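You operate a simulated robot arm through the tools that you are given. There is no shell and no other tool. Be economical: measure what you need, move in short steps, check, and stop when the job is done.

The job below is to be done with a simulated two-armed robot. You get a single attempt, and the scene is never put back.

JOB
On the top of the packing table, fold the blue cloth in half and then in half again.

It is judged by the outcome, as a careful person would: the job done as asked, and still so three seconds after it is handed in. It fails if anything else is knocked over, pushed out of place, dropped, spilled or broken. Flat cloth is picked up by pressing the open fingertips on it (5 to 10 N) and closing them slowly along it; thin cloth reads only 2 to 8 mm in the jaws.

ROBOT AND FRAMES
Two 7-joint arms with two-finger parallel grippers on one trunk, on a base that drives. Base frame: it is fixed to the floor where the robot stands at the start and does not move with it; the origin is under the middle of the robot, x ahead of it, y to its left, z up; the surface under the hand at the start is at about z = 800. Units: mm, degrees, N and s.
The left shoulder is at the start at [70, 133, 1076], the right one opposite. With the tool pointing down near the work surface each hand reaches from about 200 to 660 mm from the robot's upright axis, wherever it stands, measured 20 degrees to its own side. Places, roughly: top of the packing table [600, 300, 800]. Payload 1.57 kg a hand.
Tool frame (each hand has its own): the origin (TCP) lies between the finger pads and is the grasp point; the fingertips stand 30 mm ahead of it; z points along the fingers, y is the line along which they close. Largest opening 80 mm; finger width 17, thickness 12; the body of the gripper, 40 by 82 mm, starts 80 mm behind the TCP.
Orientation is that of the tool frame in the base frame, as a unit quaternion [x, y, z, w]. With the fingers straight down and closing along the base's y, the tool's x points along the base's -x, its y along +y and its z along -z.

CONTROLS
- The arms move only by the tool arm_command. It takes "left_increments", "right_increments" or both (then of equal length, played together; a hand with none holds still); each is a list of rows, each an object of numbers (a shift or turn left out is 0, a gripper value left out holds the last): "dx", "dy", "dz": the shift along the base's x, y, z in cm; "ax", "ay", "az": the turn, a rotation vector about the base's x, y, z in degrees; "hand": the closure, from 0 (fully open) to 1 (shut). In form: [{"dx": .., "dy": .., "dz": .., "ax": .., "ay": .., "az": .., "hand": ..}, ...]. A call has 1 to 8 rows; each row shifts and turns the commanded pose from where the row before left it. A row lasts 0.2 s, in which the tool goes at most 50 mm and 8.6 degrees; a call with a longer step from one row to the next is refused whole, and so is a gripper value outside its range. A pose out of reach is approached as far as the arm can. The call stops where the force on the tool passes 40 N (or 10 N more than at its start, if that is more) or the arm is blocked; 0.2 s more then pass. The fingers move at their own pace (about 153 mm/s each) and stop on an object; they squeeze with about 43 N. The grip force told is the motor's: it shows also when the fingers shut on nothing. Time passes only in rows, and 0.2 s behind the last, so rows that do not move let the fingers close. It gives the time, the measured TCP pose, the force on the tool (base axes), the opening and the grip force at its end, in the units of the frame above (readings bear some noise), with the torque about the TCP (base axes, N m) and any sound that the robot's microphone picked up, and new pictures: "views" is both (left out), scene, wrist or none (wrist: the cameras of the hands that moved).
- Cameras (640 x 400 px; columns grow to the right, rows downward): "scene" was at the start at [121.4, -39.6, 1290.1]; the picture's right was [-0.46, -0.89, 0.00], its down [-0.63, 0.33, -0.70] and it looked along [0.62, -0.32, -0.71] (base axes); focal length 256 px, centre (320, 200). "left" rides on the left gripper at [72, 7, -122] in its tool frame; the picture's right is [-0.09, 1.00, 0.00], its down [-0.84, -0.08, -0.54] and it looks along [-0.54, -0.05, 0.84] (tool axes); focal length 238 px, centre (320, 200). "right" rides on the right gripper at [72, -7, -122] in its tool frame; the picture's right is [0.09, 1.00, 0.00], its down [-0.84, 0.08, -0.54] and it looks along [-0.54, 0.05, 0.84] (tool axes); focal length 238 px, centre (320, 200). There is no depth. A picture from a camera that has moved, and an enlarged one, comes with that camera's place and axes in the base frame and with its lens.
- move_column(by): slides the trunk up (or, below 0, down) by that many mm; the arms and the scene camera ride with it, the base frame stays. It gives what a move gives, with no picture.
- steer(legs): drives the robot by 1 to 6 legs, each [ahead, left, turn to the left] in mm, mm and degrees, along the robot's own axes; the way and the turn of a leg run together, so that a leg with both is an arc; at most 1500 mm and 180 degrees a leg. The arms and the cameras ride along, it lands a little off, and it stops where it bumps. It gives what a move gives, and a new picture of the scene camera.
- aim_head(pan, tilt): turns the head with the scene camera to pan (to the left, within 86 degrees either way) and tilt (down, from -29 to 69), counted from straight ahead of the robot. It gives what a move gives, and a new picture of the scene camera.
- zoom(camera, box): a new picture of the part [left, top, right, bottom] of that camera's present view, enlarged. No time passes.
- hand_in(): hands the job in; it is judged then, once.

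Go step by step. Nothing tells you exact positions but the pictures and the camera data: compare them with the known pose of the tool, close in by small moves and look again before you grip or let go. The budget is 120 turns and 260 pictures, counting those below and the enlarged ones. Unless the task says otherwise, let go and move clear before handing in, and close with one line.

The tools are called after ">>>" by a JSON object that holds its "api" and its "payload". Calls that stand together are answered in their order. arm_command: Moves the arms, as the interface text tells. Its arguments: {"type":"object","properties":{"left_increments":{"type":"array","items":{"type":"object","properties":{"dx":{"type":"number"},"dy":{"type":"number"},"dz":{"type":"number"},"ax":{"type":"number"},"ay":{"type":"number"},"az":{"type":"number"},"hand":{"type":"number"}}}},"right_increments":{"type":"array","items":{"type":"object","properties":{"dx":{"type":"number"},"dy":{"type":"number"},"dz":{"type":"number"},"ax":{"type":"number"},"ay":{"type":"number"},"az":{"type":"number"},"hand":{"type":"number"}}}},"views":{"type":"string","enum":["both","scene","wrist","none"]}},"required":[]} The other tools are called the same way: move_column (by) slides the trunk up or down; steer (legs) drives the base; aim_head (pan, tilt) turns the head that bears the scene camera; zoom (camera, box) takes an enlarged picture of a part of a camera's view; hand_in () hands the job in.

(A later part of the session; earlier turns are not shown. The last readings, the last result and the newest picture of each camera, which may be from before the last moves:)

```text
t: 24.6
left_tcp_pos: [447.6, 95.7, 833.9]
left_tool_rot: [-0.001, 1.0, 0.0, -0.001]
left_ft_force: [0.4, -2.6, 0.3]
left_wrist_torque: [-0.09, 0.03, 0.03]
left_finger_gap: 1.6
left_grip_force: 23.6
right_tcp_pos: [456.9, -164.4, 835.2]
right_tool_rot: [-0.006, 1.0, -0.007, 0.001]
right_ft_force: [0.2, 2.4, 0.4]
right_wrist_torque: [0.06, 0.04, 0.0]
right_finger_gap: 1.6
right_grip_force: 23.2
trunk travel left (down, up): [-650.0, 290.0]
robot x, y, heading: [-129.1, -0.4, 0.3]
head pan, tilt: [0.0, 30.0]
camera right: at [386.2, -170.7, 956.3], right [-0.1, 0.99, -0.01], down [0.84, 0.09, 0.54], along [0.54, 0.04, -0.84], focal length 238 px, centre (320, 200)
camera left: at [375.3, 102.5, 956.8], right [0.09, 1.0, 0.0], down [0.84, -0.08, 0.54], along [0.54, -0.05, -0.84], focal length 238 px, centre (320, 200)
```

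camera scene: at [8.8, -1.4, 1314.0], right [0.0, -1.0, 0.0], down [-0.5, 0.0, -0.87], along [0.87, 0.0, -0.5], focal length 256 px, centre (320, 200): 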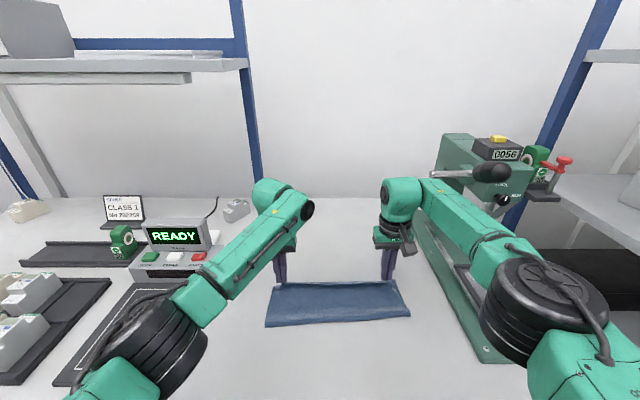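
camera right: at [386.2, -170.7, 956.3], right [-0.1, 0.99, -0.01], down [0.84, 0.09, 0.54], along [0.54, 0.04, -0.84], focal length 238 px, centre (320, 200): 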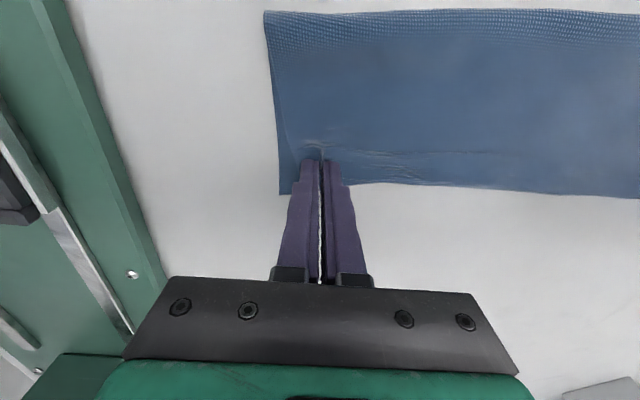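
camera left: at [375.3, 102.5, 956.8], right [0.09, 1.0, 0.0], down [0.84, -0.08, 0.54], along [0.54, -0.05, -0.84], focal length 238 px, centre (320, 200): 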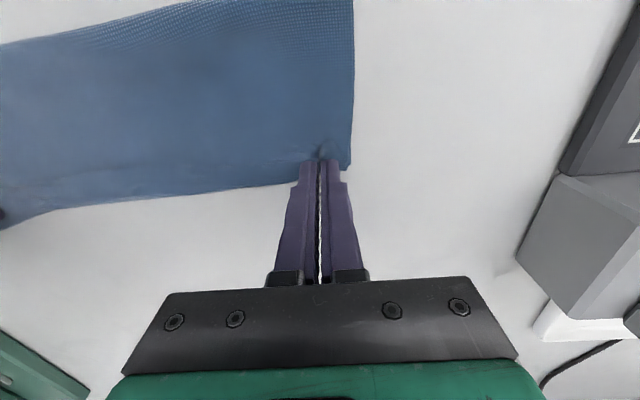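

The edges meet. I'll open slightly, lift straight up and inspect.

>>> {"api": "arm_command", "payload": {"left_increments": [{"hand": 0.92}, {"hand": 0.85}, {"dz": 0}, {"dz": 0.5}, {"dz": 1}, {"dz": 2}, {"dz": 2}, {"dz": 2}], "right_increments": [{"hand": 0.92}, {"hand": 0.85}, {"dz": 0}, {"dz": 0.5}, {"dz": 1}, {"dz": 2}, {"dz": 2}, {"dz": 2}]}}

```text
t: 26.4
left_tcp_pos: [449.1, 96.1, 909.6]
left_tool_rot: [0.0, 1.0, 0.0, 0.0]
left_ft_force: [0.4, -0.8, 1.4]
left_wrist_torque: [-0.01, 0.01, -0.01]
left_finger_gap: 12.0
left_grip_force: 0.1
right_tcp_pos: [457.1, -164.6, 910.5]
right_tool_rot: [-0.007, 1.0, -0.008, 0.0]
right_ft_force: [-0.1, 0.4, 0.6]
right_wrist_torque: [0.0, 0.0, -0.01]
right_finger_gap: 12.1
right_grip_force: 0.0
trunk travel left (down, up): [-650.0, 290.0]
robot x, y, heading: [-127.9, 0.2, 0.0]
head pan, tilt: [0.0, 30.0]
camera scene: at [11.9, -0.4, 1313.4], right [0.0, -1.0, 0.0], down [-0.5, 0.0, -0.87], along [0.87, 0.0, -0.5], focal length 256 px, centre (320, 200)
camera right: at [386.2, -170.3, 1031.9], right [-0.11, 0.99, -0.02], down [0.84, 0.1, 0.54], along [0.54, 0.04, -0.84], focal length 238 px, centre (320, 200)
camera left: at [376.7, 102.7, 1031.2], right [0.09, 1.0, 0.0], down [0.84, -0.08, 0.54], along [0.54, -0.05, -0.84], focal length 238 px, centre (320, 200)
```

scene: 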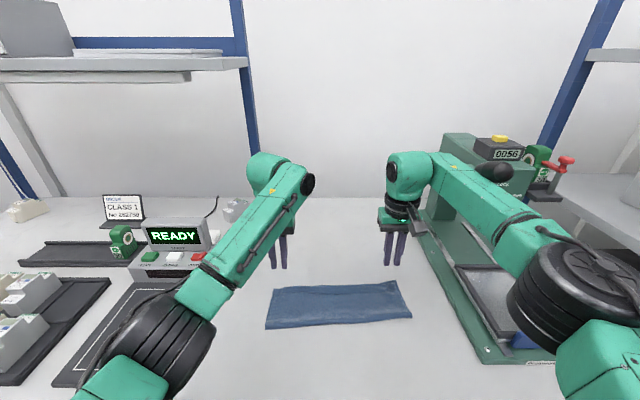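
right: 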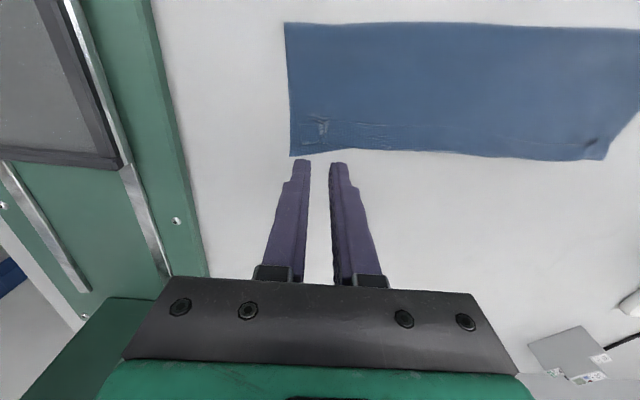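
left: 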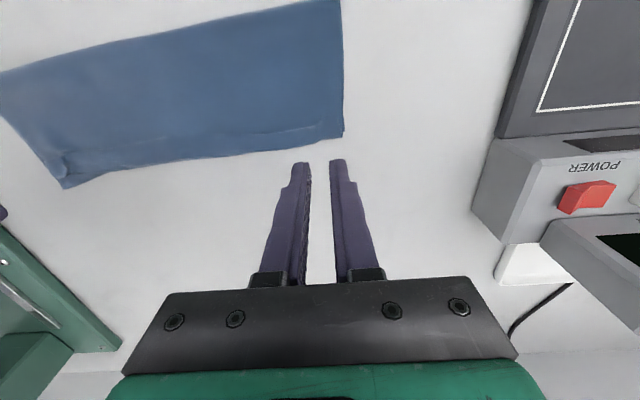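

The first fold has come out well. I'll zoom in on it from both wrists.

>>> {"api": "zoom", "payload": {"camera": "right", "box": [270, 0, 640, 230]}}

>>> {"api": "zoom", "payload": {"camera": "left", "box": [0, 0, 370, 230]}}

```text
1.73 times, centred on (455, 115) of right
camera zoom: at [386.2, -170.3, 1031.9], right [-0.11, 0.99, -0.02], down [0.84, 0.1, 0.54], along [0.54, 0.04, -0.84], focal length 412 px, centre (86, 347)
```

zoom: 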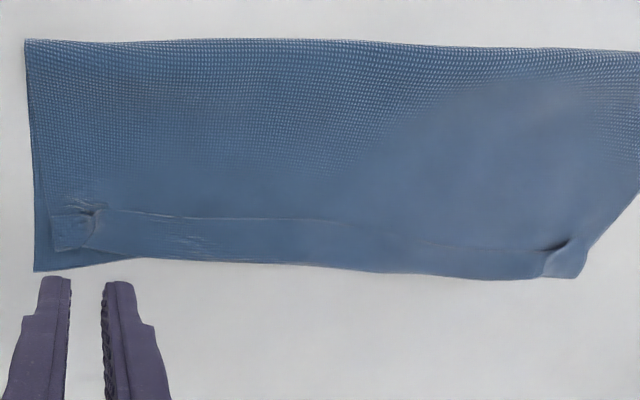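

```text
1.73 times, centred on (185, 115) of left
camera zoom: at [376.7, 102.7, 1031.2], right [0.09, 1.0, 0.0], down [0.84, -0.08, 0.54], along [0.54, -0.05, -0.84], focal length 412 px, centre (554, 347)
```

zoom: 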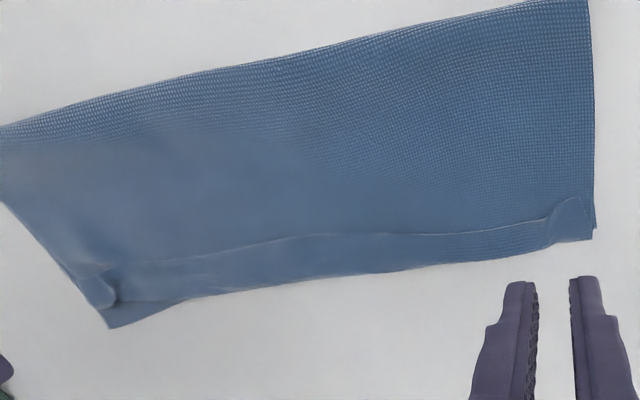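

The first fold's corners meet within about 20 mm, with a narrow hem turned in on top that the next fold will enclose. Next I park the left hand and bring the right one over the middle of the right end, near (428, −172), to fold it over to the left, away from the press.

>>> {"api": "arm_command", "payload": {"left_increments": [{"dz": 2}, {"dx": -3, "dy": 1, "dz": 2}, {"dx": -4, "dy": 1.5, "dz": 2}, {"dx": -4, "dy": 1.5, "dz": 1}, {"dx": -4, "dy": 1.5, "dz": 1}, {"dx": -4, "dy": 1.5}, {"dx": -4, "dy": 1.5}, {"dx": -2}], "right_increments": [{"dx": -1, "dy": -0.3, "hand": 0.72}, {"dx": -1, "dy": -0.3}, {"dx": -0.9, "dy": -0.15, "dz": -0.5}, {"dz": -1}, {"dz": -1}, {"dz": -1}, {"dz": 0}, {"dz": 0}]}}

>>> {"api": "zoom", "payload": {"camera": "right", "box": [220, 0, 540, 200]}}

```text
t: 28.2
left_tcp_pos: [195.6, 182.6, 989.0]
left_tool_rot: [-0.001, 1.0, 0.0, 0.001]
left_ft_force: [-0.7, 0.5, -1.0]
left_wrist_torque: [-0.01, 0.01, 0.03]
left_finger_gap: 11.7
left_grip_force: 0.0
right_tcp_pos: [428.6, -171.3, 876.4]
right_tool_rot: [-0.006, 1.0, -0.007, 0.001]
right_ft_force: [-0.2, 0.8, -0.3]
right_wrist_torque: [0.02, 0.01, -0.01]
right_finger_gap: 22.3
right_grip_force: 0.2
trunk travel left (down, up): [-650.0, 290.0]
robot x, y, heading: [-125.5, -1.7, -0.1]
head pan, tilt: [0.0, 30.0]
camera scene: at [11.4, -1.5, 1313.6], right [0.0, -1.0, 0.0], down [-0.5, 0.0, -0.87], along [0.87, 0.0, -0.5], focal length 256 px, centre (320, 200)
camera right: at [356.4, -177.9, 997.5], right [-0.1, 0.99, -0.01], down [0.84, 0.09, 0.54], along [0.54, 0.04, -0.84], focal length 238 px, centre (320, 200)
camera left: at [124.5, 188.1, 1111.4], right [0.09, 1.0, 0.0], down [0.84, -0.08, 0.54], along [0.54, -0.05, -0.84], focal length 238 px, centre (320, 200)
```

scene: 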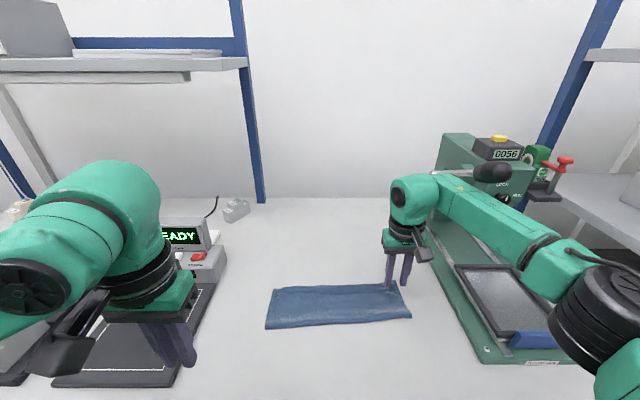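
right: 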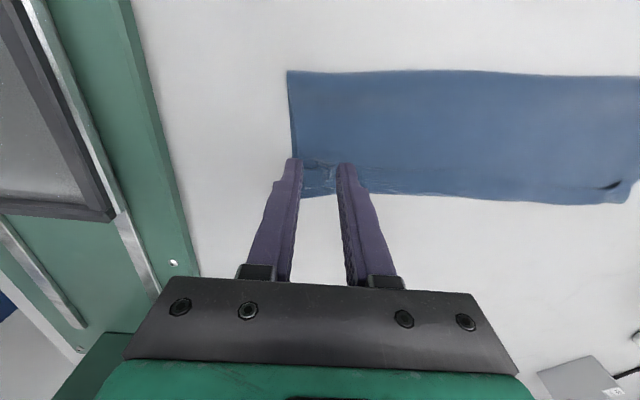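
left: 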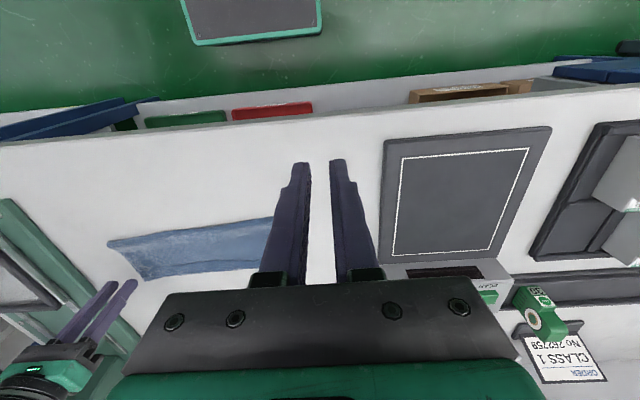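

```text
2.00 times, centred on (380, 100) of right
camera zoom: at [356.4, -177.9, 997.5], right [-0.1, 0.99, -0.01], down [0.84, 0.09, 0.54], along [0.54, 0.04, -0.84], focal length 477 px, centre (200, 400)
```

zoom: 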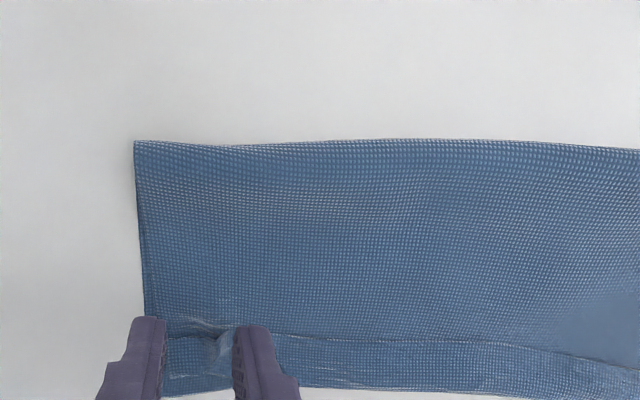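

The fingers are inside the right end, at mid-width. Going down to press, a bit firmer so that both layers are gathered.

>>> {"api": "arm_command", "payload": {"right_increments": [{"dz": -1}, {"dz": -1}, {"dz": -1}, {"dz": -0.8}, {"dz": -0.4}, {"dz": -0.2}, {"dz": -0.1}, {"dz": 0}], "views": "none"}}

```text
t: 30.0
left_tcp_pos: [196.4, 181.9, 989.6]
left_tool_rot: [-0.001, 1.0, 0.0, 0.0]
left_ft_force: [0.6, -0.3, 0.5]
left_wrist_torque: [0.02, 0.0, 0.01]
left_finger_gap: 12.0
left_grip_force: 0.1
right_tcp_pos: [428.6, -171.2, 831.5]
right_tool_rot: [-0.005, 1.0, -0.007, 0.002]
right_ft_force: [1.0, -0.6, 5.1]
right_wrist_torque: [0.06, 0.02, 0.0]
right_finger_gap: 22.0
right_grip_force: 0.0
trunk travel left (down, up): [-650.0, 290.0]
robot x, y, heading: [-126.9, -1.2, 0.1]
head pan, tilt: [0.0, 30.0]
```

>>> {"api": "arm_command", "payload": {"right_increments": [{"dz": -0.06, "hand": 0.74}, {"hand": 0.78}, {"hand": 0.82}, {"hand": 0.86}, {"hand": 0.9}, {"hand": 0.95}, {"hand": 1.0}, {"hand": 1.0}], "views": "wrist"}}

>>> {"api": "zoom", "payload": {"camera": "right", "box": [220, 40, 540, 240]}}

```text
t: 31.8
left_tcp_pos: [195.6, 181.3, 989.1]
left_tool_rot: [-0.001, 1.0, -0.002, 0.0]
left_ft_force: [0.9, 0.4, -0.2]
left_wrist_torque: [0.03, 0.02, 0.01]
left_finger_gap: 11.8
left_grip_force: 0.0
right_tcp_pos: [427.5, -171.6, 831.1]
right_tool_rot: [-0.006, 1.0, -0.007, 0.002]
right_ft_force: [0.5, -0.4, 10.0]
right_wrist_torque: [0.02, -0.02, 0.01]
right_finger_gap: 1.8
right_grip_force: 23.4
trunk travel left (down, up): [-650.0, 290.0]
robot x, y, heading: [-125.8, -1.6, 0.1]
head pan, tilt: [0.0, 30.0]
camera right: at [356.7, -178.3, 952.7], right [-0.1, 0.99, -0.01], down [0.83, 0.1, 0.54], along [0.54, 0.04, -0.84], focal length 238 px, centre (320, 200)
```

right: 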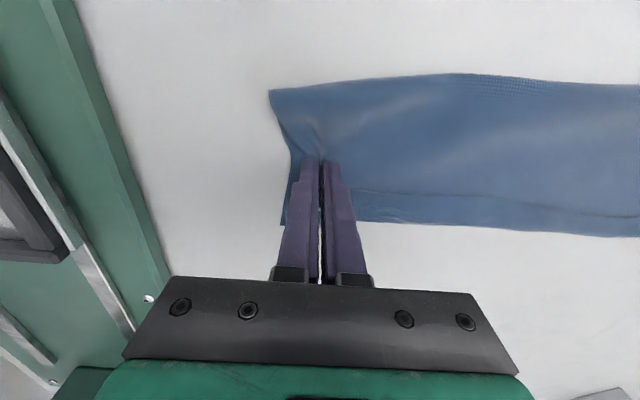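

```text
2.00 times, centred on (380, 140) of right
camera zoom: at [356.7, -178.3, 952.7], right [-0.1, 0.99, -0.01], down [0.83, 0.1, 0.54], along [0.54, 0.04, -0.84], focal length 477 px, centre (200, 320)
```

zoom: 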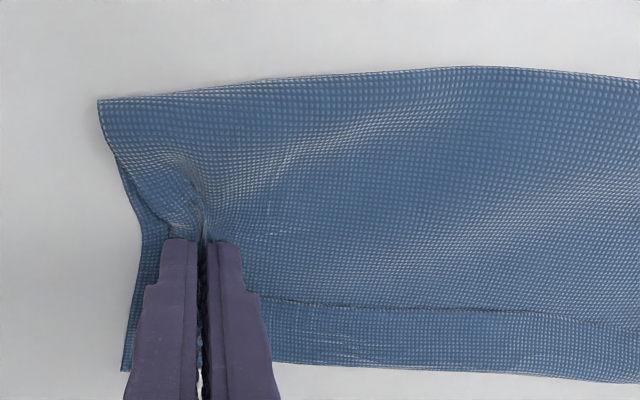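

It looks as though mainly the top layer gathered. I'll lift a little to see whether the lower one comes too.

>>> {"api": "arm_command", "payload": {"right_increments": [{"dz": 0.5}, {"dz": 0.8}, {"dz": 0.8}, {"dz": 0.8}, {"dz": 0}], "views": "both"}}

>>> {"api": "zoom", "payload": {"camera": "right", "box": [220, 40, 540, 240]}}

>>> {"api": "zoom", "payload": {"camera": "scene", "box": [240, 220, 480, 370]}}

```text
t: 33.0
left_tcp_pos: [196.5, 181.6, 988.5]
left_tool_rot: [-0.001, 1.0, 0.0, 0.0]
left_ft_force: [-0.7, -0.5, 0.0]
left_wrist_torque: [0.03, -0.02, 0.01]
left_finger_gap: 11.9
left_grip_force: 0.0
right_tcp_pos: [428.3, -172.1, 858.8]
right_tool_rot: [-0.006, 1.0, -0.007, 0.0]
right_ft_force: [-0.5, -0.4, 0.0]
right_wrist_torque: [0.02, 0.0, 0.02]
right_finger_gap: 1.8
right_grip_force: 23.1
trunk travel left (down, up): [-650.0, 290.0]
robot x, y, heading: [-130.2, 0.8, 0.0]
head pan, tilt: [0.0, 30.0]
camera scene: at [11.5, -1.3, 1313.6], right [0.0, -1.0, 0.0], down [-0.5, 0.0, -0.87], along [0.87, 0.0, -0.5], focal length 256 px, centre (320, 200)
camera right: at [357.9, -178.6, 980.4], right [-0.1, 0.99, -0.01], down [0.83, 0.1, 0.54], along [0.54, 0.04, -0.84], focal length 238 px, centre (320, 200)
```

scene: 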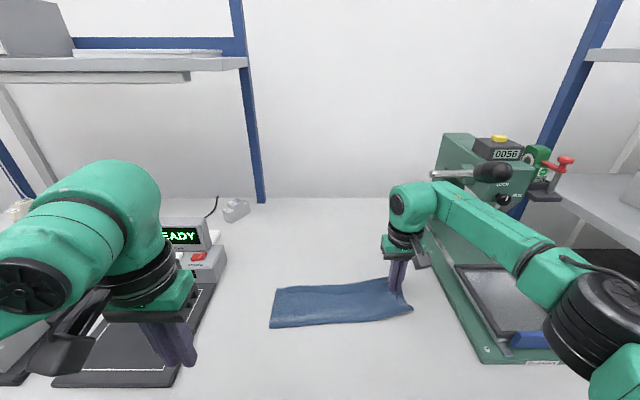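
right: 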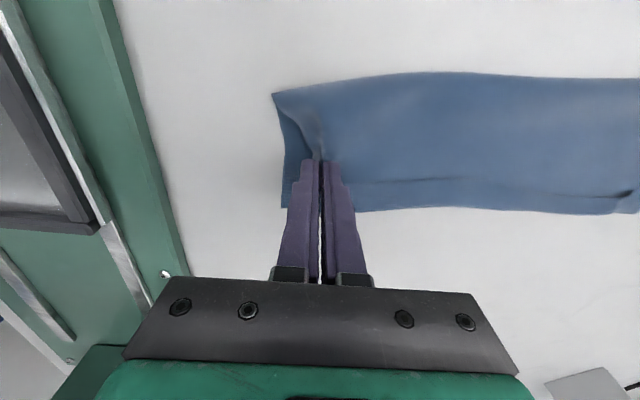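

```text
2.00 times, centred on (380, 140) of right
camera zoom: at [357.9, -178.6, 980.4], right [-0.1, 0.99, -0.01], down [0.83, 0.1, 0.54], along [0.54, 0.04, -0.84], focal length 477 px, centre (200, 320)
```

zoom: 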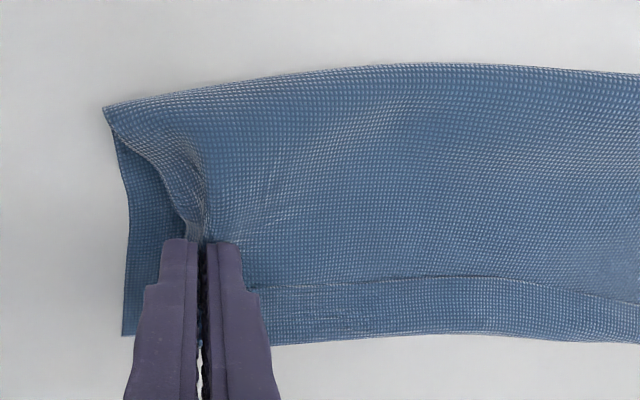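

```text
2.67 times, centred on (360, 295) of scene
camera zoom: at [11.5, -1.3, 1313.6], right [0.0, -1.0, 0.0], down [-0.5, 0.0, -0.87], along [0.87, 0.0, -0.5], focal length 683 px, centre (213, -53)
```

zoom: 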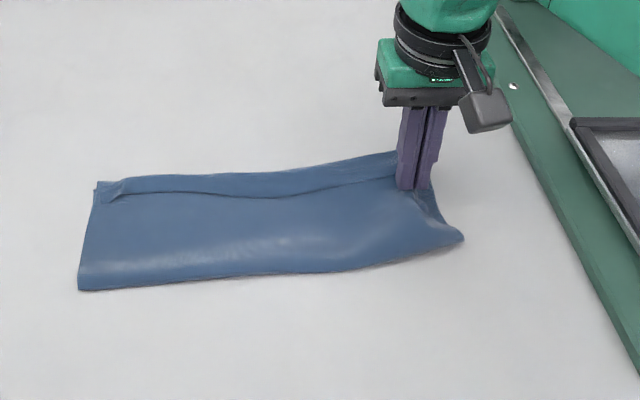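

As feared, only the top layer lifted. I'll use that: draw the top layer's end in about 30 mm so the lower layer lies exposed. Then I'll pinch with one finger on the lower layer and one on the top, which takes both.

>>> {"api": "arm_command", "payload": {"right_increments": [{"dy": 1, "dz": -0.4}, {"dy": 1, "dz": -0.6}, {"dy": 1, "dz": -0.8}, {"dz": -0.4}, {"hand": 0.92}, {"hand": 0.8}, {"dz": 0.5}, {"dz": 2}], "views": "none"}}

>>> {"api": "arm_command", "payload": {"right_increments": [{"dz": 3}, {"dz": 3}, {"dz": 0}], "views": "wrist"}}

>>> {"api": "zoom", "payload": {"camera": "right", "box": [200, 0, 520, 200]}}

```text
t: 34.8
left_tcp_pos: [196.5, 181.9, 988.7]
left_tool_rot: [-0.001, 1.0, 0.0, 0.0]
left_ft_force: [0.0, 0.2, -0.1]
left_wrist_torque: [0.03, 0.04, 0.0]
left_finger_gap: 11.9
left_grip_force: 0.1
right_tcp_pos: [428.5, -142.4, 863.1]
right_tool_rot: [-0.006, 1.0, -0.008, 0.001]
right_ft_force: [-0.2, 0.6, 0.9]
right_wrist_torque: [-0.03, 0.01, -0.03]
right_finger_gap: 16.0
right_grip_force: 0.1
trunk travel left (down, up): [-650.0, 290.0]
robot x, y, heading: [-123.7, 1.9, 0.1]
head pan, tilt: [0.0, 30.0]
```

```text
t: 35.6
left_tcp_pos: [196.0, 180.1, 989.0]
left_tool_rot: [-0.001, 1.0, 0.0, -0.001]
left_ft_force: [0.2, -0.4, 0.2]
left_wrist_torque: [0.01, -0.03, 0.0]
left_finger_gap: 11.9
left_grip_force: 0.1
right_tcp_pos: [428.4, -140.5, 922.1]
right_tool_rot: [-0.007, 1.0, -0.007, -0.001]
right_ft_force: [0.9, 0.5, -0.5]
right_wrist_torque: [-0.01, -0.01, 0.0]
right_finger_gap: 15.8
right_grip_force: 0.2
trunk travel left (down, up): [-650.0, 290.0]
robot x, y, heading: [-129.0, 0.6, 0.2]
head pan, tilt: [0.0, 30.0]
camera right: at [357.8, -147.2, 1044.1], right [-0.1, 0.99, -0.01], down [0.84, 0.1, 0.54], along [0.54, 0.04, -0.84], focal length 238 px, centre (320, 200)
```

right: 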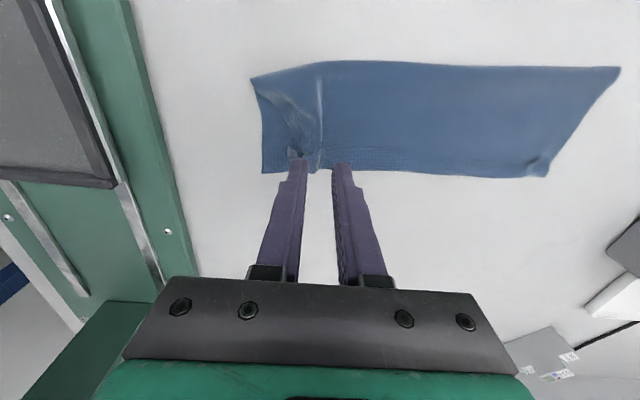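

```text
2.00 times, centred on (360, 100) of right
camera zoom: at [357.8, -147.2, 1044.1], right [-0.1, 0.99, -0.01], down [0.84, 0.1, 0.54], along [0.54, 0.04, -0.84], focal length 477 px, centre (240, 400)
```

zoom: 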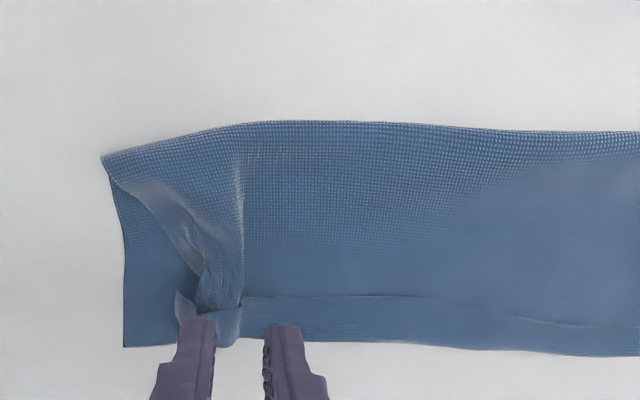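

The lower layer is now exposed by about 35 mm. I'll place the outer finger on the lower layer and the inner one on the top layer's edge, centred at about (440, −167).

>>> {"api": "arm_command", "payload": {"right_increments": [{"dx": 0.6, "dy": -1.3, "hand": 0.65}, {"dx": 0.6, "dy": -1.3}, {"dz": -1.5}, {"dz": -1.5}, {"dz": -1.5}, {"dz": -1.5}, {"dz": -1}, {"dz": 0}], "views": "wrist"}}

>>> {"api": "zoom", "payload": {"camera": "right", "box": [200, 40, 520, 240]}}

```text
t: 37.4
left_tcp_pos: [197.5, 182.4, 988.6]
left_tool_rot: [0.0, 1.0, 0.0, -0.001]
left_ft_force: [-0.1, -0.1, -0.5]
left_wrist_torque: [0.0, -0.01, 0.01]
left_finger_gap: 11.8
left_grip_force: 0.1
right_tcp_pos: [440.9, -166.8, 850.5]
right_tool_rot: [-0.006, 1.0, -0.007, 0.001]
right_ft_force: [0.5, -0.5, -1.3]
right_wrist_torque: [0.0, 0.01, -0.01]
right_finger_gap: 27.9
right_grip_force: 0.1
trunk travel left (down, up): [-650.0, 290.0]
robot x, y, heading: [-128.7, -0.7, -0.0]
head pan, tilt: [0.0, 30.0]
camera right: at [369.0, -172.9, 973.2], right [-0.1, 0.99, -0.01], down [0.84, 0.1, 0.54], along [0.54, 0.04, -0.84], focal length 238 px, centre (320, 200)
```

right: 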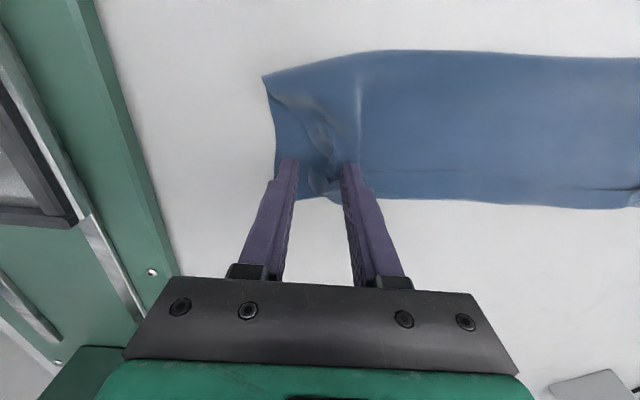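

```text
2.00 times, centred on (360, 140) of right
camera zoom: at [369.0, -172.9, 973.2], right [-0.1, 0.99, -0.01], down [0.84, 0.1, 0.54], along [0.54, 0.04, -0.84], focal length 477 px, centre (240, 320)
```

zoom: 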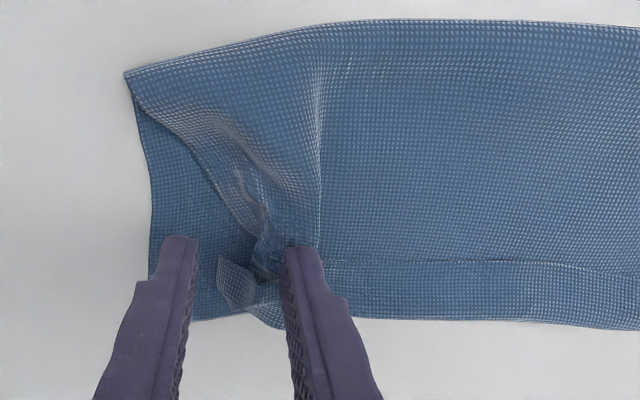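

Good placement: the outer finger is over the lower layer, the inner one over the gathered top layer. Pressing down.

>>> {"api": "arm_command", "payload": {"right_increments": [{"dz": -0.5}, {"dz": -0.5}, {"dz": -0.4}, {"dz": -0.2}, {"dz": -0.1}, {"dz": -0.1}, {"dz": -0.05}, {"dz": 0}], "views": "none"}}

```text
t: 39.2
left_tcp_pos: [197.1, 181.3, 988.3]
left_tool_rot: [-0.001, 1.0, 0.0, 0.0]
left_ft_force: [0.3, 0.5, 0.2]
left_wrist_torque: [0.03, 0.02, -0.02]
left_finger_gap: 11.9
left_grip_force: 0.1
right_tcp_pos: [440.5, -169.1, 834.6]
right_tool_rot: [-0.006, 1.0, -0.007, 0.0]
right_ft_force: [-0.3, -0.4, -0.2]
right_wrist_torque: [0.0, -0.01, -0.01]
right_finger_gap: 28.1
right_grip_force: 0.2
trunk travel left (down, up): [-650.0, 290.0]
robot x, y, heading: [-127.6, 1.9, 0.4]
head pan, tilt: [0.0, 30.0]
```

>>> {"api": "arm_command", "payload": {"right_increments": [{"dz": -0.1}, {"dz": -0.1}, {"dz": -0.1}, {"dz": -0.05}, {"dz": 0}], "views": "none"}}

```text
t: 40.4
left_tcp_pos: [194.7, 182.3, 990.7]
left_tool_rot: [0.0, 1.0, 0.0, 0.001]
left_ft_force: [0.3, -0.9, 0.2]
left_wrist_torque: [0.01, 0.0, 0.03]
left_finger_gap: 12.0
left_grip_force: 0.1
right_tcp_pos: [438.8, -167.3, 832.9]
right_tool_rot: [-0.006, 1.0, -0.007, 0.003]
right_ft_force: [2.9, -0.5, 16.5]
right_wrist_torque: [0.31, -0.2, -0.07]
right_finger_gap: 27.0
right_grip_force: 0.0
trunk travel left (down, up): [-650.0, 290.0]
robot x, y, heading: [-129.2, 2.7, -0.1]
head pan, tilt: [0.0, 30.0]
```

The load sits on the inner finger only, because of the bump under it. I'll tilt the hand about 4° so both fingers bear.

>>> {"api": "arm_command", "payload": {"right_increments": [{"dz": 0.1, "ax": 2}, {"ax": 2}, {"dz": 0}, {"dz": 0}], "views": "none"}}

```text
t: 41.4
left_tcp_pos: [195.4, 181.5, 989.4]
left_tool_rot: [-0.001, 1.0, -0.001, 0.001]
left_ft_force: [-1.2, -0.3, 0.2]
left_wrist_torque: [0.0, -0.03, 0.0]
left_finger_gap: 12.2
left_grip_force: 0.1
right_tcp_pos: [438.6, -166.2, 831.5]
right_tool_rot: [-0.007, 1.0, 0.028, 0.002]
right_ft_force: [-0.2, 2.8, 13.3]
right_wrist_torque: [-0.23, 0.0, -0.01]
right_finger_gap: 25.6
right_grip_force: 0.1
trunk travel left (down, up): [-650.0, 290.0]
robot x, y, heading: [-127.3, -1.3, 0.1]
head pan, tilt: [0.0, 30.0]
```

>>> {"api": "arm_command", "payload": {"right_increments": [{"ax": -1.5}, {"dz": 0, "hand": 0.7}, {"hand": 0.75}, {"hand": 0.8}, {"hand": 0.85}, {"hand": 0.9}, {"hand": 0.95}, {"hand": 1.0}], "views": "none"}}

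>>> {"api": "arm_command", "payload": {"right_increments": [{"hand": 1.0}, {"dz": 0.5}, {"dz": 1}, {"dz": 1}, {"dz": 1}, {"dz": 0}]}}

>>> {"api": "zoom", "payload": {"camera": "right", "box": [200, 40, 520, 240]}}

>>> {"api": "zoom", "payload": {"camera": "scene", "box": [240, 220, 480, 370]}}

```text
t: 43.2
left_tcp_pos: [195.5, 182.3, 990.0]
left_tool_rot: [-0.001, 1.0, 0.0, 0.0]
left_ft_force: [0.5, 0.4, 0.7]
left_wrist_torque: [0.0, 0.02, -0.01]
left_finger_gap: 12.1
left_grip_force: 0.2
right_tcp_pos: [440.0, -167.5, 833.1]
right_tool_rot: [-0.006, 1.0, 0.015, 0.001]
right_ft_force: [-0.3, 0.8, 7.0]
right_wrist_torque: [0.07, -0.03, 0.04]
right_finger_gap: 3.1
right_grip_force: 24.5
trunk travel left (down, up): [-650.0, 290.0]
robot x, y, heading: [-130.9, -1.1, -0.2]
head pan, tilt: [0.0, 30.0]
```

```text
t: 44.6
left_tcp_pos: [196.3, 181.8, 988.6]
left_tool_rot: [-0.001, 1.0, 0.0, 0.0]
left_ft_force: [0.4, 0.5, -0.3]
left_wrist_torque: [0.01, -0.02, 0.01]
left_finger_gap: 12.0
left_grip_force: 0.0
right_tcp_pos: [439.9, -166.5, 865.5]
right_tool_rot: [-0.006, 1.0, 0.015, 0.0]
right_ft_force: [0.1, 0.3, 0.1]
right_wrist_torque: [-0.03, -0.01, -0.01]
right_finger_gap: 2.5
right_grip_force: 24.3
trunk travel left (down, up): [-650.0, 290.0]
robot x, y, heading: [-125.9, 1.7, -0.0]
head pan, tilt: [0.0, 30.0]
camera scene: at [11.6, -1.4, 1313.6], right [0.0, -1.0, 0.0], down [-0.5, 0.0, -0.87], along [0.87, 0.0, -0.5], focal length 256 px, centre (320, 200)
camera right: at [369.5, -179.2, 986.8], right [-0.1, 0.99, 0.03], down [0.83, 0.07, 0.55], along [0.54, 0.08, -0.84], focal length 238 px, centre (320, 200)
```

scene: 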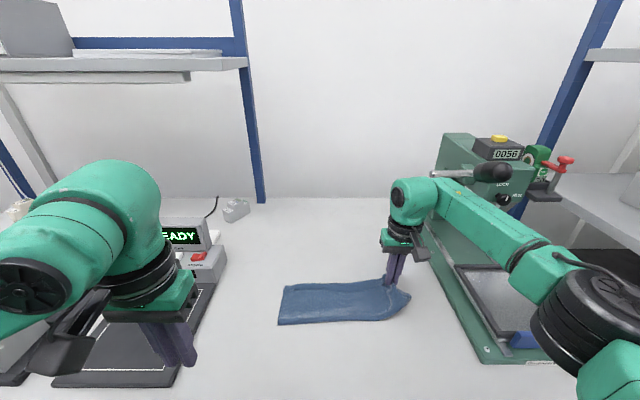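
right: 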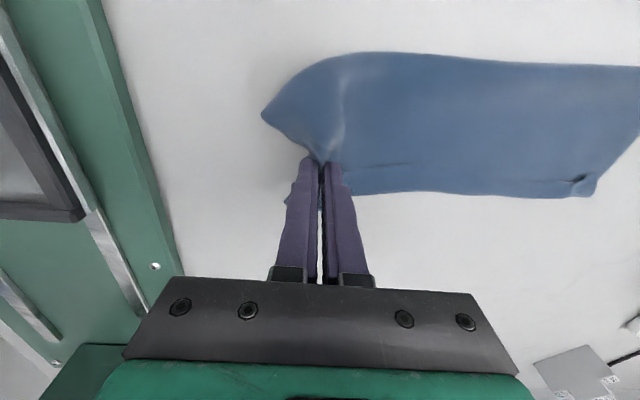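

```text
2.00 times, centred on (360, 140) of right
camera zoom: at [369.5, -179.2, 986.8], right [-0.1, 0.99, 0.03], down [0.83, 0.07, 0.55], along [0.54, 0.08, -0.84], focal length 477 px, centre (240, 320)
```

zoom: 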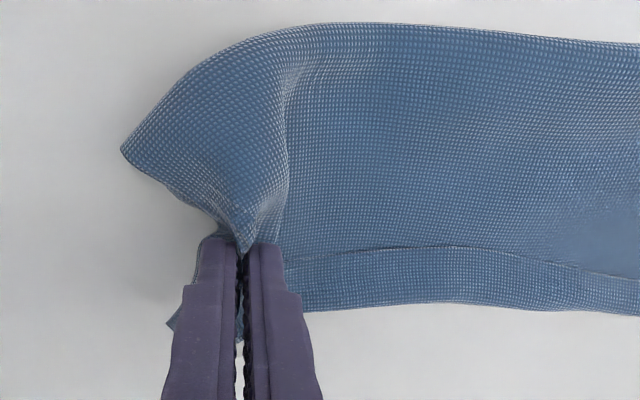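

```text
2.67 times, centred on (360, 295) of scene
camera zoom: at [11.6, -1.4, 1313.6], right [0.0, -1.0, 0.0], down [-0.5, 0.0, -0.87], along [0.87, 0.0, -0.5], focal length 683 px, centre (213, -53)
```

zoom: 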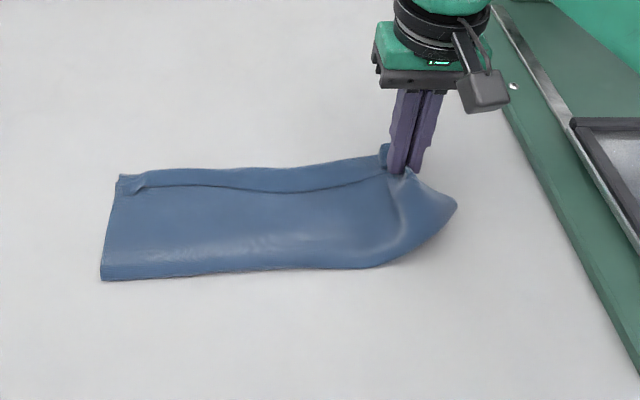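

Both layers came up this time (gap 2.5 mm), but about 35 mm inside the lower edge, which would leave a wide turned-back flap. I'll set it down, slide the top layer back out by friction and take a grip nearer the edge.

>>> {"api": "arm_command", "payload": {"right_increments": [{"dz": -1}, {"dz": -1}, {"dz": -0.9, "ax": -1.7}, {"hand": 0.9}, {"hand": 0.8}, {"dz": 1, "hand": 0.8}, {"dz": 2, "hand": 0.65}, {"dz": 3}], "views": "none"}}

>>> {"api": "arm_command", "payload": {"right_increments": [{"dz": 2, "dy": 1}, {"dz": 0}, {"dz": 0}], "views": "wrist"}}

>>> {"api": "zoom", "payload": {"camera": "right", "box": [200, 0, 520, 200]}}

```text
t: 46.4
left_tcp_pos: [196.8, 181.8, 990.5]
left_tool_rot: [-0.001, 1.0, 0.0, 0.0]
left_ft_force: [0.0, 0.0, -0.1]
left_wrist_torque: [0.01, -0.02, -0.02]
left_finger_gap: 12.0
left_grip_force: 0.0
right_tcp_pos: [438.5, -169.6, 897.7]
right_tool_rot: [-0.006, 1.0, -0.002, 0.001]
right_ft_force: [0.3, -0.3, -0.7]
right_wrist_torque: [0.01, 0.02, -0.02]
right_finger_gap: 28.1
right_grip_force: 0.1
trunk travel left (down, up): [-650.0, 290.0]
robot x, y, heading: [-128.4, 5.2, 0.1]
head pan, tilt: [0.0, 30.0]
```

```text
t: 47.2
left_tcp_pos: [199.0, 183.6, 987.4]
left_tool_rot: [-0.001, 1.0, -0.001, -0.003]
left_ft_force: [-0.1, -0.4, -0.5]
left_wrist_torque: [0.0, 0.01, -0.02]
left_finger_gap: 11.9
left_grip_force: 0.1
right_tcp_pos: [440.8, -156.9, 915.4]
right_tool_rot: [-0.007, 1.0, -0.001, -0.002]
right_ft_force: [-0.7, -0.5, 0.2]
right_wrist_torque: [-0.01, -0.03, 0.01]
right_finger_gap: 27.9
right_grip_force: 0.0
trunk travel left (down, up): [-650.0, 290.0]
robot x, y, heading: [-126.4, 1.5, 0.0]
head pan, tilt: [0.0, 30.0]
camera right: at [371.3, -165.3, 1036.3], right [-0.11, 0.99, 0.0], down [0.84, 0.09, 0.54], along [0.54, 0.06, -0.84], focal length 238 px, centre (320, 200)
```

right: 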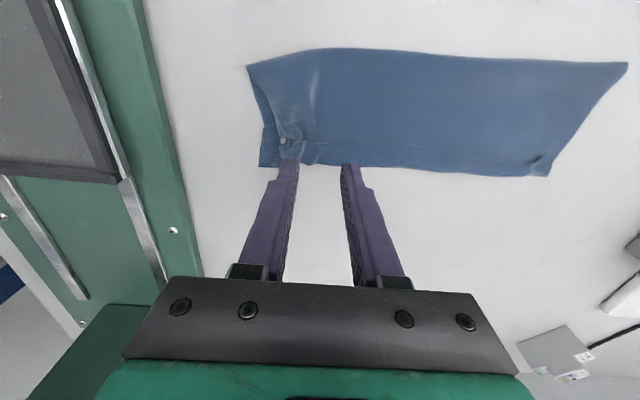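

```text
2.00 times, centred on (360, 100) of right
camera zoom: at [371.3, -165.3, 1036.3], right [-0.11, 0.99, 0.0], down [0.84, 0.09, 0.54], along [0.54, 0.06, -0.84], focal length 477 px, centre (240, 400)
```

zoom: 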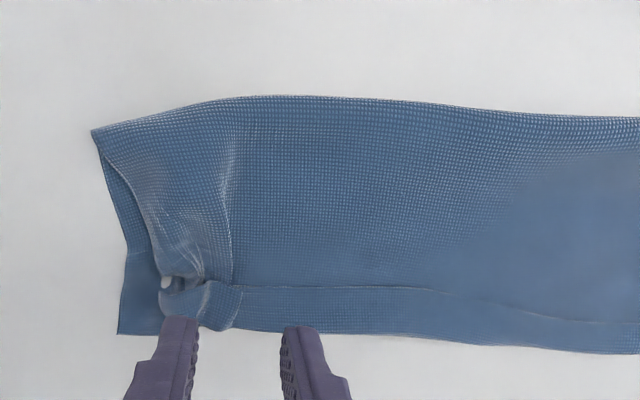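

The layers have settled closer together: lower edge near y = −214, top edge near −197. I'll grip at (441, −190), outer finger on the exposed lower strip.

>>> {"api": "arm_command", "payload": {"right_increments": [{"dy": -1.3, "hand": 0.7}, {"dy": -1.3}, {"dy": -0.7, "dz": -1}, {"dz": -1.5}, {"dz": -1.5}, {"dz": -1.5}, {"dz": -1}, {"dz": 0}], "views": "wrist"}}

>>> {"api": "zoom", "payload": {"camera": "right", "box": [200, 40, 520, 240]}}

```text
t: 49.0
left_tcp_pos: [196.4, 180.5, 988.7]
left_tool_rot: [0.0, 1.0, 0.0, 0.0]
left_ft_force: [0.2, -0.3, -0.7]
left_wrist_torque: [0.03, 0.0, -0.01]
left_finger_gap: 11.6
left_grip_force: 0.0
right_tcp_pos: [439.4, -193.1, 849.7]
right_tool_rot: [-0.005, 1.0, 0.001, 0.001]
right_ft_force: [0.6, 0.0, -0.2]
right_wrist_torque: [0.0, -0.01, -0.01]
right_finger_gap: 23.8
right_grip_force: 0.0
trunk travel left (down, up): [-650.0, 290.0]
robot x, y, heading: [-127.5, -0.3, 0.2]
head pan, tilt: [0.0, 30.0]
camera right: at [368.6, -201.7, 971.9], right [-0.1, 0.99, 0.0], down [0.84, 0.09, 0.54], along [0.54, 0.06, -0.84], focal length 238 px, centre (320, 200)
```

right: 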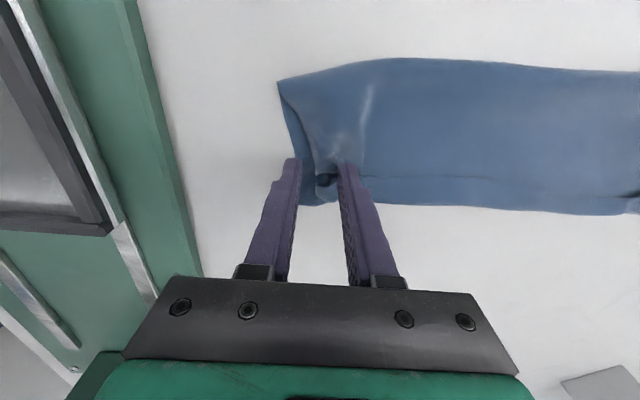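

```text
2.00 times, centred on (360, 140) of right
camera zoom: at [368.6, -201.7, 971.9], right [-0.1, 0.99, 0.0], down [0.84, 0.09, 0.54], along [0.54, 0.06, -0.84], focal length 477 px, centre (240, 320)
```

zoom: 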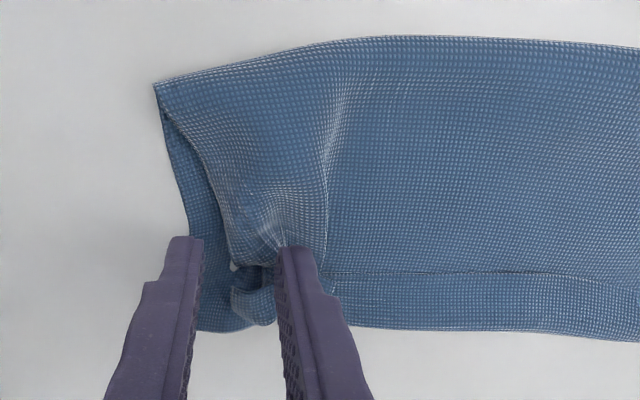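

>>> {"api": "arm_command", "payload": {"right_increments": [{"dy": 0.5, "dz": -0.5}, {"dz": -0.5}, {"dz": -0.4}, {"dz": -0.2}, {"dz": -0.1, "ax": 1}, {"dz": 0}], "views": "none"}}

```text
t: 50.4
left_tcp_pos: [197.1, 181.9, 988.9]
left_tool_rot: [-0.001, 1.0, 0.001, -0.001]
left_ft_force: [-0.2, 1.0, -0.2]
left_wrist_torque: [0.03, -0.02, 0.0]
left_finger_gap: 12.1
left_grip_force: 0.0
right_tcp_pos: [441.1, -186.8, 835.6]
right_tool_rot: [-0.006, 1.0, 0.009, 0.001]
right_ft_force: [0.9, 0.5, -0.5]
right_wrist_torque: [0.02, -0.03, -0.01]
right_finger_gap: 24.0
right_grip_force: 0.1
trunk travel left (down, up): [-650.0, 290.0]
robot x, y, heading: [-125.6, -0.3, 0.2]
head pan, tilt: [0.0, 30.0]
```

>>> {"api": "arm_command", "payload": {"right_increments": [{"dz": -0.15}, {"dz": -0.1}, {"dz": -0.1}, {"dz": -0.05}, {"dz": 0}, {"dz": 0}], "views": "none"}}

```text
t: 51.8
left_tcp_pos: [195.9, 181.6, 989.3]
left_tool_rot: [0.0, 1.0, 0.0, 0.0]
left_ft_force: [0.2, 0.0, 0.2]
left_wrist_torque: [0.02, 0.0, 0.01]
left_finger_gap: 12.0
left_grip_force: 0.0
right_tcp_pos: [440.0, -184.4, 830.8]
right_tool_rot: [-0.006, 1.0, 0.009, 0.002]
right_ft_force: [1.3, -1.4, 6.1]
right_wrist_torque: [-0.05, -0.04, -0.01]
right_finger_gap: 24.0
right_grip_force: 0.1
trunk travel left (down, up): [-650.0, 290.0]
robot x, y, heading: [-130.1, 2.4, -0.1]
head pan, tilt: [0.0, 30.0]
```

Pressure 6 N, well balanced. Closing slowly and lifting.

>>> {"api": "arm_command", "payload": {"right_increments": [{"dz": -0.03, "hand": 0.73}, {"hand": 0.77}, {"hand": 0.81}, {"hand": 0.85}, {"hand": 0.9}, {"hand": 0.95}, {"hand": 1.0}, {"hand": 1.0}], "views": "none"}}

>>> {"api": "arm_command", "payload": {"right_increments": [{"hand": 1.0}, {"dz": 0.5}, {"dz": 1}, {"dz": 1}, {"dz": 1}, {"dz": 0}]}}

>>> {"api": "zoom", "payload": {"camera": "right", "box": [200, 40, 520, 240]}}

>>> {"api": "zoom", "payload": {"camera": "scene", "box": [240, 220, 480, 370]}}

```text
t: 53.6
left_tcp_pos: [196.0, 182.9, 989.8]
left_tool_rot: [-0.001, 1.0, -0.001, 0.001]
left_ft_force: [0.5, 0.2, 0.1]
left_wrist_torque: [0.02, 0.0, -0.03]
left_finger_gap: 12.2
left_grip_force: 0.0
right_tcp_pos: [440.3, -185.2, 830.6]
right_tool_rot: [-0.006, 1.0, 0.009, 0.001]
right_ft_force: [1.7, 0.3, 8.6]
right_wrist_torque: [0.05, 0.01, 0.01]
right_finger_gap: 2.5
right_grip_force: 24.2
trunk travel left (down, up): [-650.0, 290.0]
robot x, y, heading: [-130.4, 3.0, 0.1]
head pan, tilt: [0.0, 30.0]
```

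```text
t: 55.0
left_tcp_pos: [197.8, 182.0, 989.7]
left_tool_rot: [-0.001, 1.0, 0.0, -0.001]
left_ft_force: [0.4, 0.5, -0.3]
left_wrist_torque: [0.02, -0.03, -0.04]
left_finger_gap: 11.7
left_grip_force: 0.0
right_tcp_pos: [439.5, -184.5, 865.5]
right_tool_rot: [-0.006, 1.0, 0.008, 0.001]
right_ft_force: [0.4, 0.0, 0.2]
right_wrist_torque: [0.01, -0.01, -0.03]
right_finger_gap: 2.5
right_grip_force: 23.8
trunk travel left (down, up): [-650.0, 290.0]
robot x, y, heading: [-130.3, 2.9, 0.1]
head pan, tilt: [0.0, 30.0]
camera scene: at [11.6, -1.4, 1313.6], right [0.0, -1.0, 0.0], down [-0.5, 0.0, -0.87], along [0.87, 0.0, -0.5], focal length 256 px, centre (320, 200)
camera right: at [369.6, -195.6, 987.2], right [-0.1, 0.99, 0.02], down [0.84, 0.08, 0.54], along [0.54, 0.07, -0.84], focal length 238 px, centre (320, 200)
```

scene: 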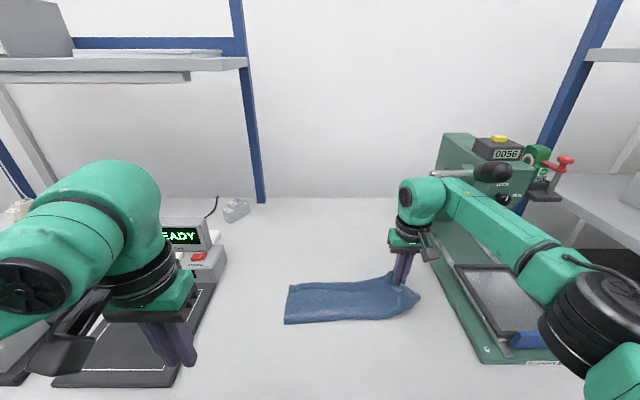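
right: 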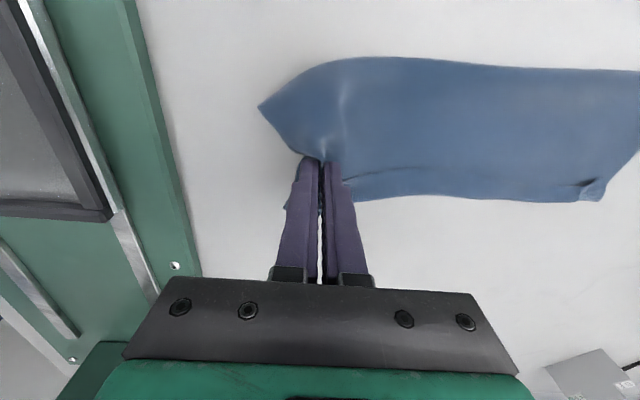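

```text
2.00 times, centred on (360, 140) of right
camera zoom: at [369.6, -195.6, 987.2], right [-0.1, 0.99, 0.02], down [0.84, 0.08, 0.54], along [0.54, 0.07, -0.84], focal length 477 px, centre (240, 320)
```

zoom: 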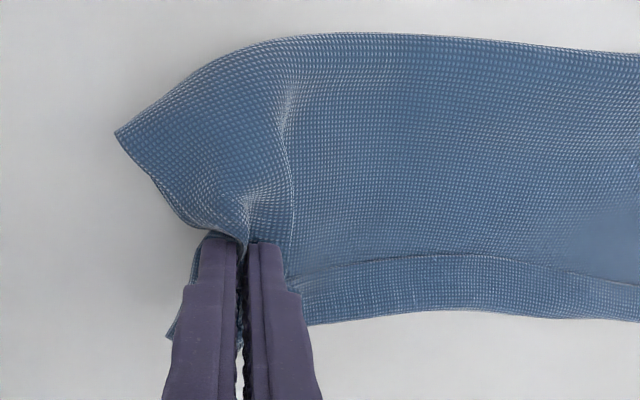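

```text
2.67 times, centred on (360, 295) of scene
camera zoom: at [11.6, -1.4, 1313.6], right [0.0, -1.0, 0.0], down [-0.5, 0.0, -0.87], along [0.87, 0.0, -0.5], focal length 683 px, centre (213, -53)
```

zoom: 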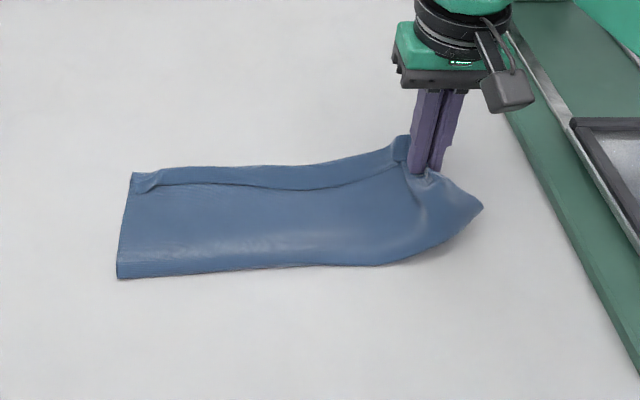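

Both layers are held at 2.5 mm. The left end is near y = 76, x 361–471, so I'll carry the right end over in an arc towards about (416, 56).

>>> {"api": "arm_command", "payload": {"right_increments": [{"dx": -0.1, "dy": 0.5, "dz": 1.5}, {"dx": -0.1, "dy": 0.8, "dz": 1.5}, {"dx": -0.2, "dy": 1.2, "dz": 1.5}, {"dx": -0.2, "dy": 1.6, "dz": 1.2}, {"dx": -0.2, "dy": 2, "dz": 0.8}, {"dx": -0.2, "dy": 2, "dz": 0.5}, {"dx": -0.2, "dy": 2}, {"dx": -0.2, "dy": 2}]}}

```text
t: 56.8
left_tcp_pos: [197.6, 183.2, 989.0]
left_tool_rot: [-0.001, 1.0, -0.001, 0.0]
left_ft_force: [0.2, 0.8, -0.3]
left_wrist_torque: [-0.02, -0.01, 0.02]
left_finger_gap: 12.0
left_grip_force: 0.1
right_tcp_pos: [427.1, -64.5, 936.7]
right_tool_rot: [-0.005, 1.0, 0.008, 0.001]
right_ft_force: [-0.4, -0.3, -1.0]
right_wrist_torque: [-0.01, 0.02, -0.03]
right_finger_gap: 2.2
right_grip_force: 23.4
trunk travel left (down, up): [-650.0, 290.0]
robot x, y, heading: [-131.1, -2.1, 0.2]
head pan, tilt: [0.0, 30.0]
camera scene: at [11.9, -0.5, 1313.5], right [0.0, -1.0, 0.0], down [-0.5, 0.0, -0.87], along [0.87, 0.0, -0.5], focal length 256 px, centre (320, 200)
camera right: at [356.0, -74.0, 1057.9], right [-0.1, 0.99, 0.02], down [0.84, 0.08, 0.54], along [0.54, 0.07, -0.84], focal length 238 px, centre (320, 200)
```

scene: 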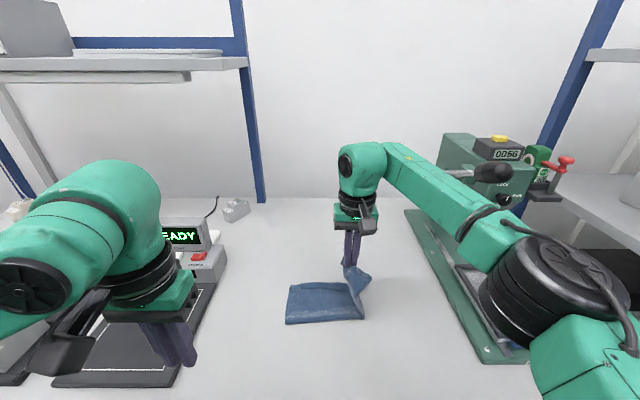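
right: 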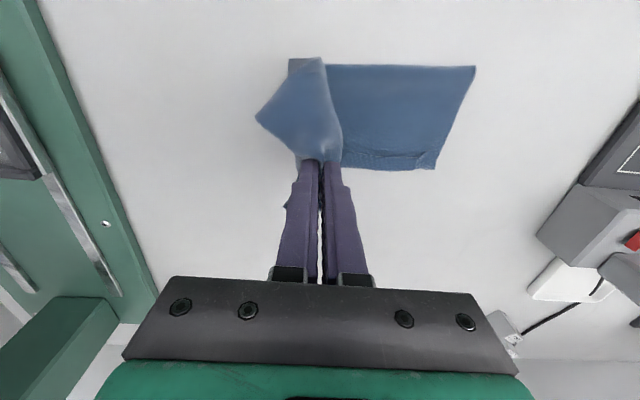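

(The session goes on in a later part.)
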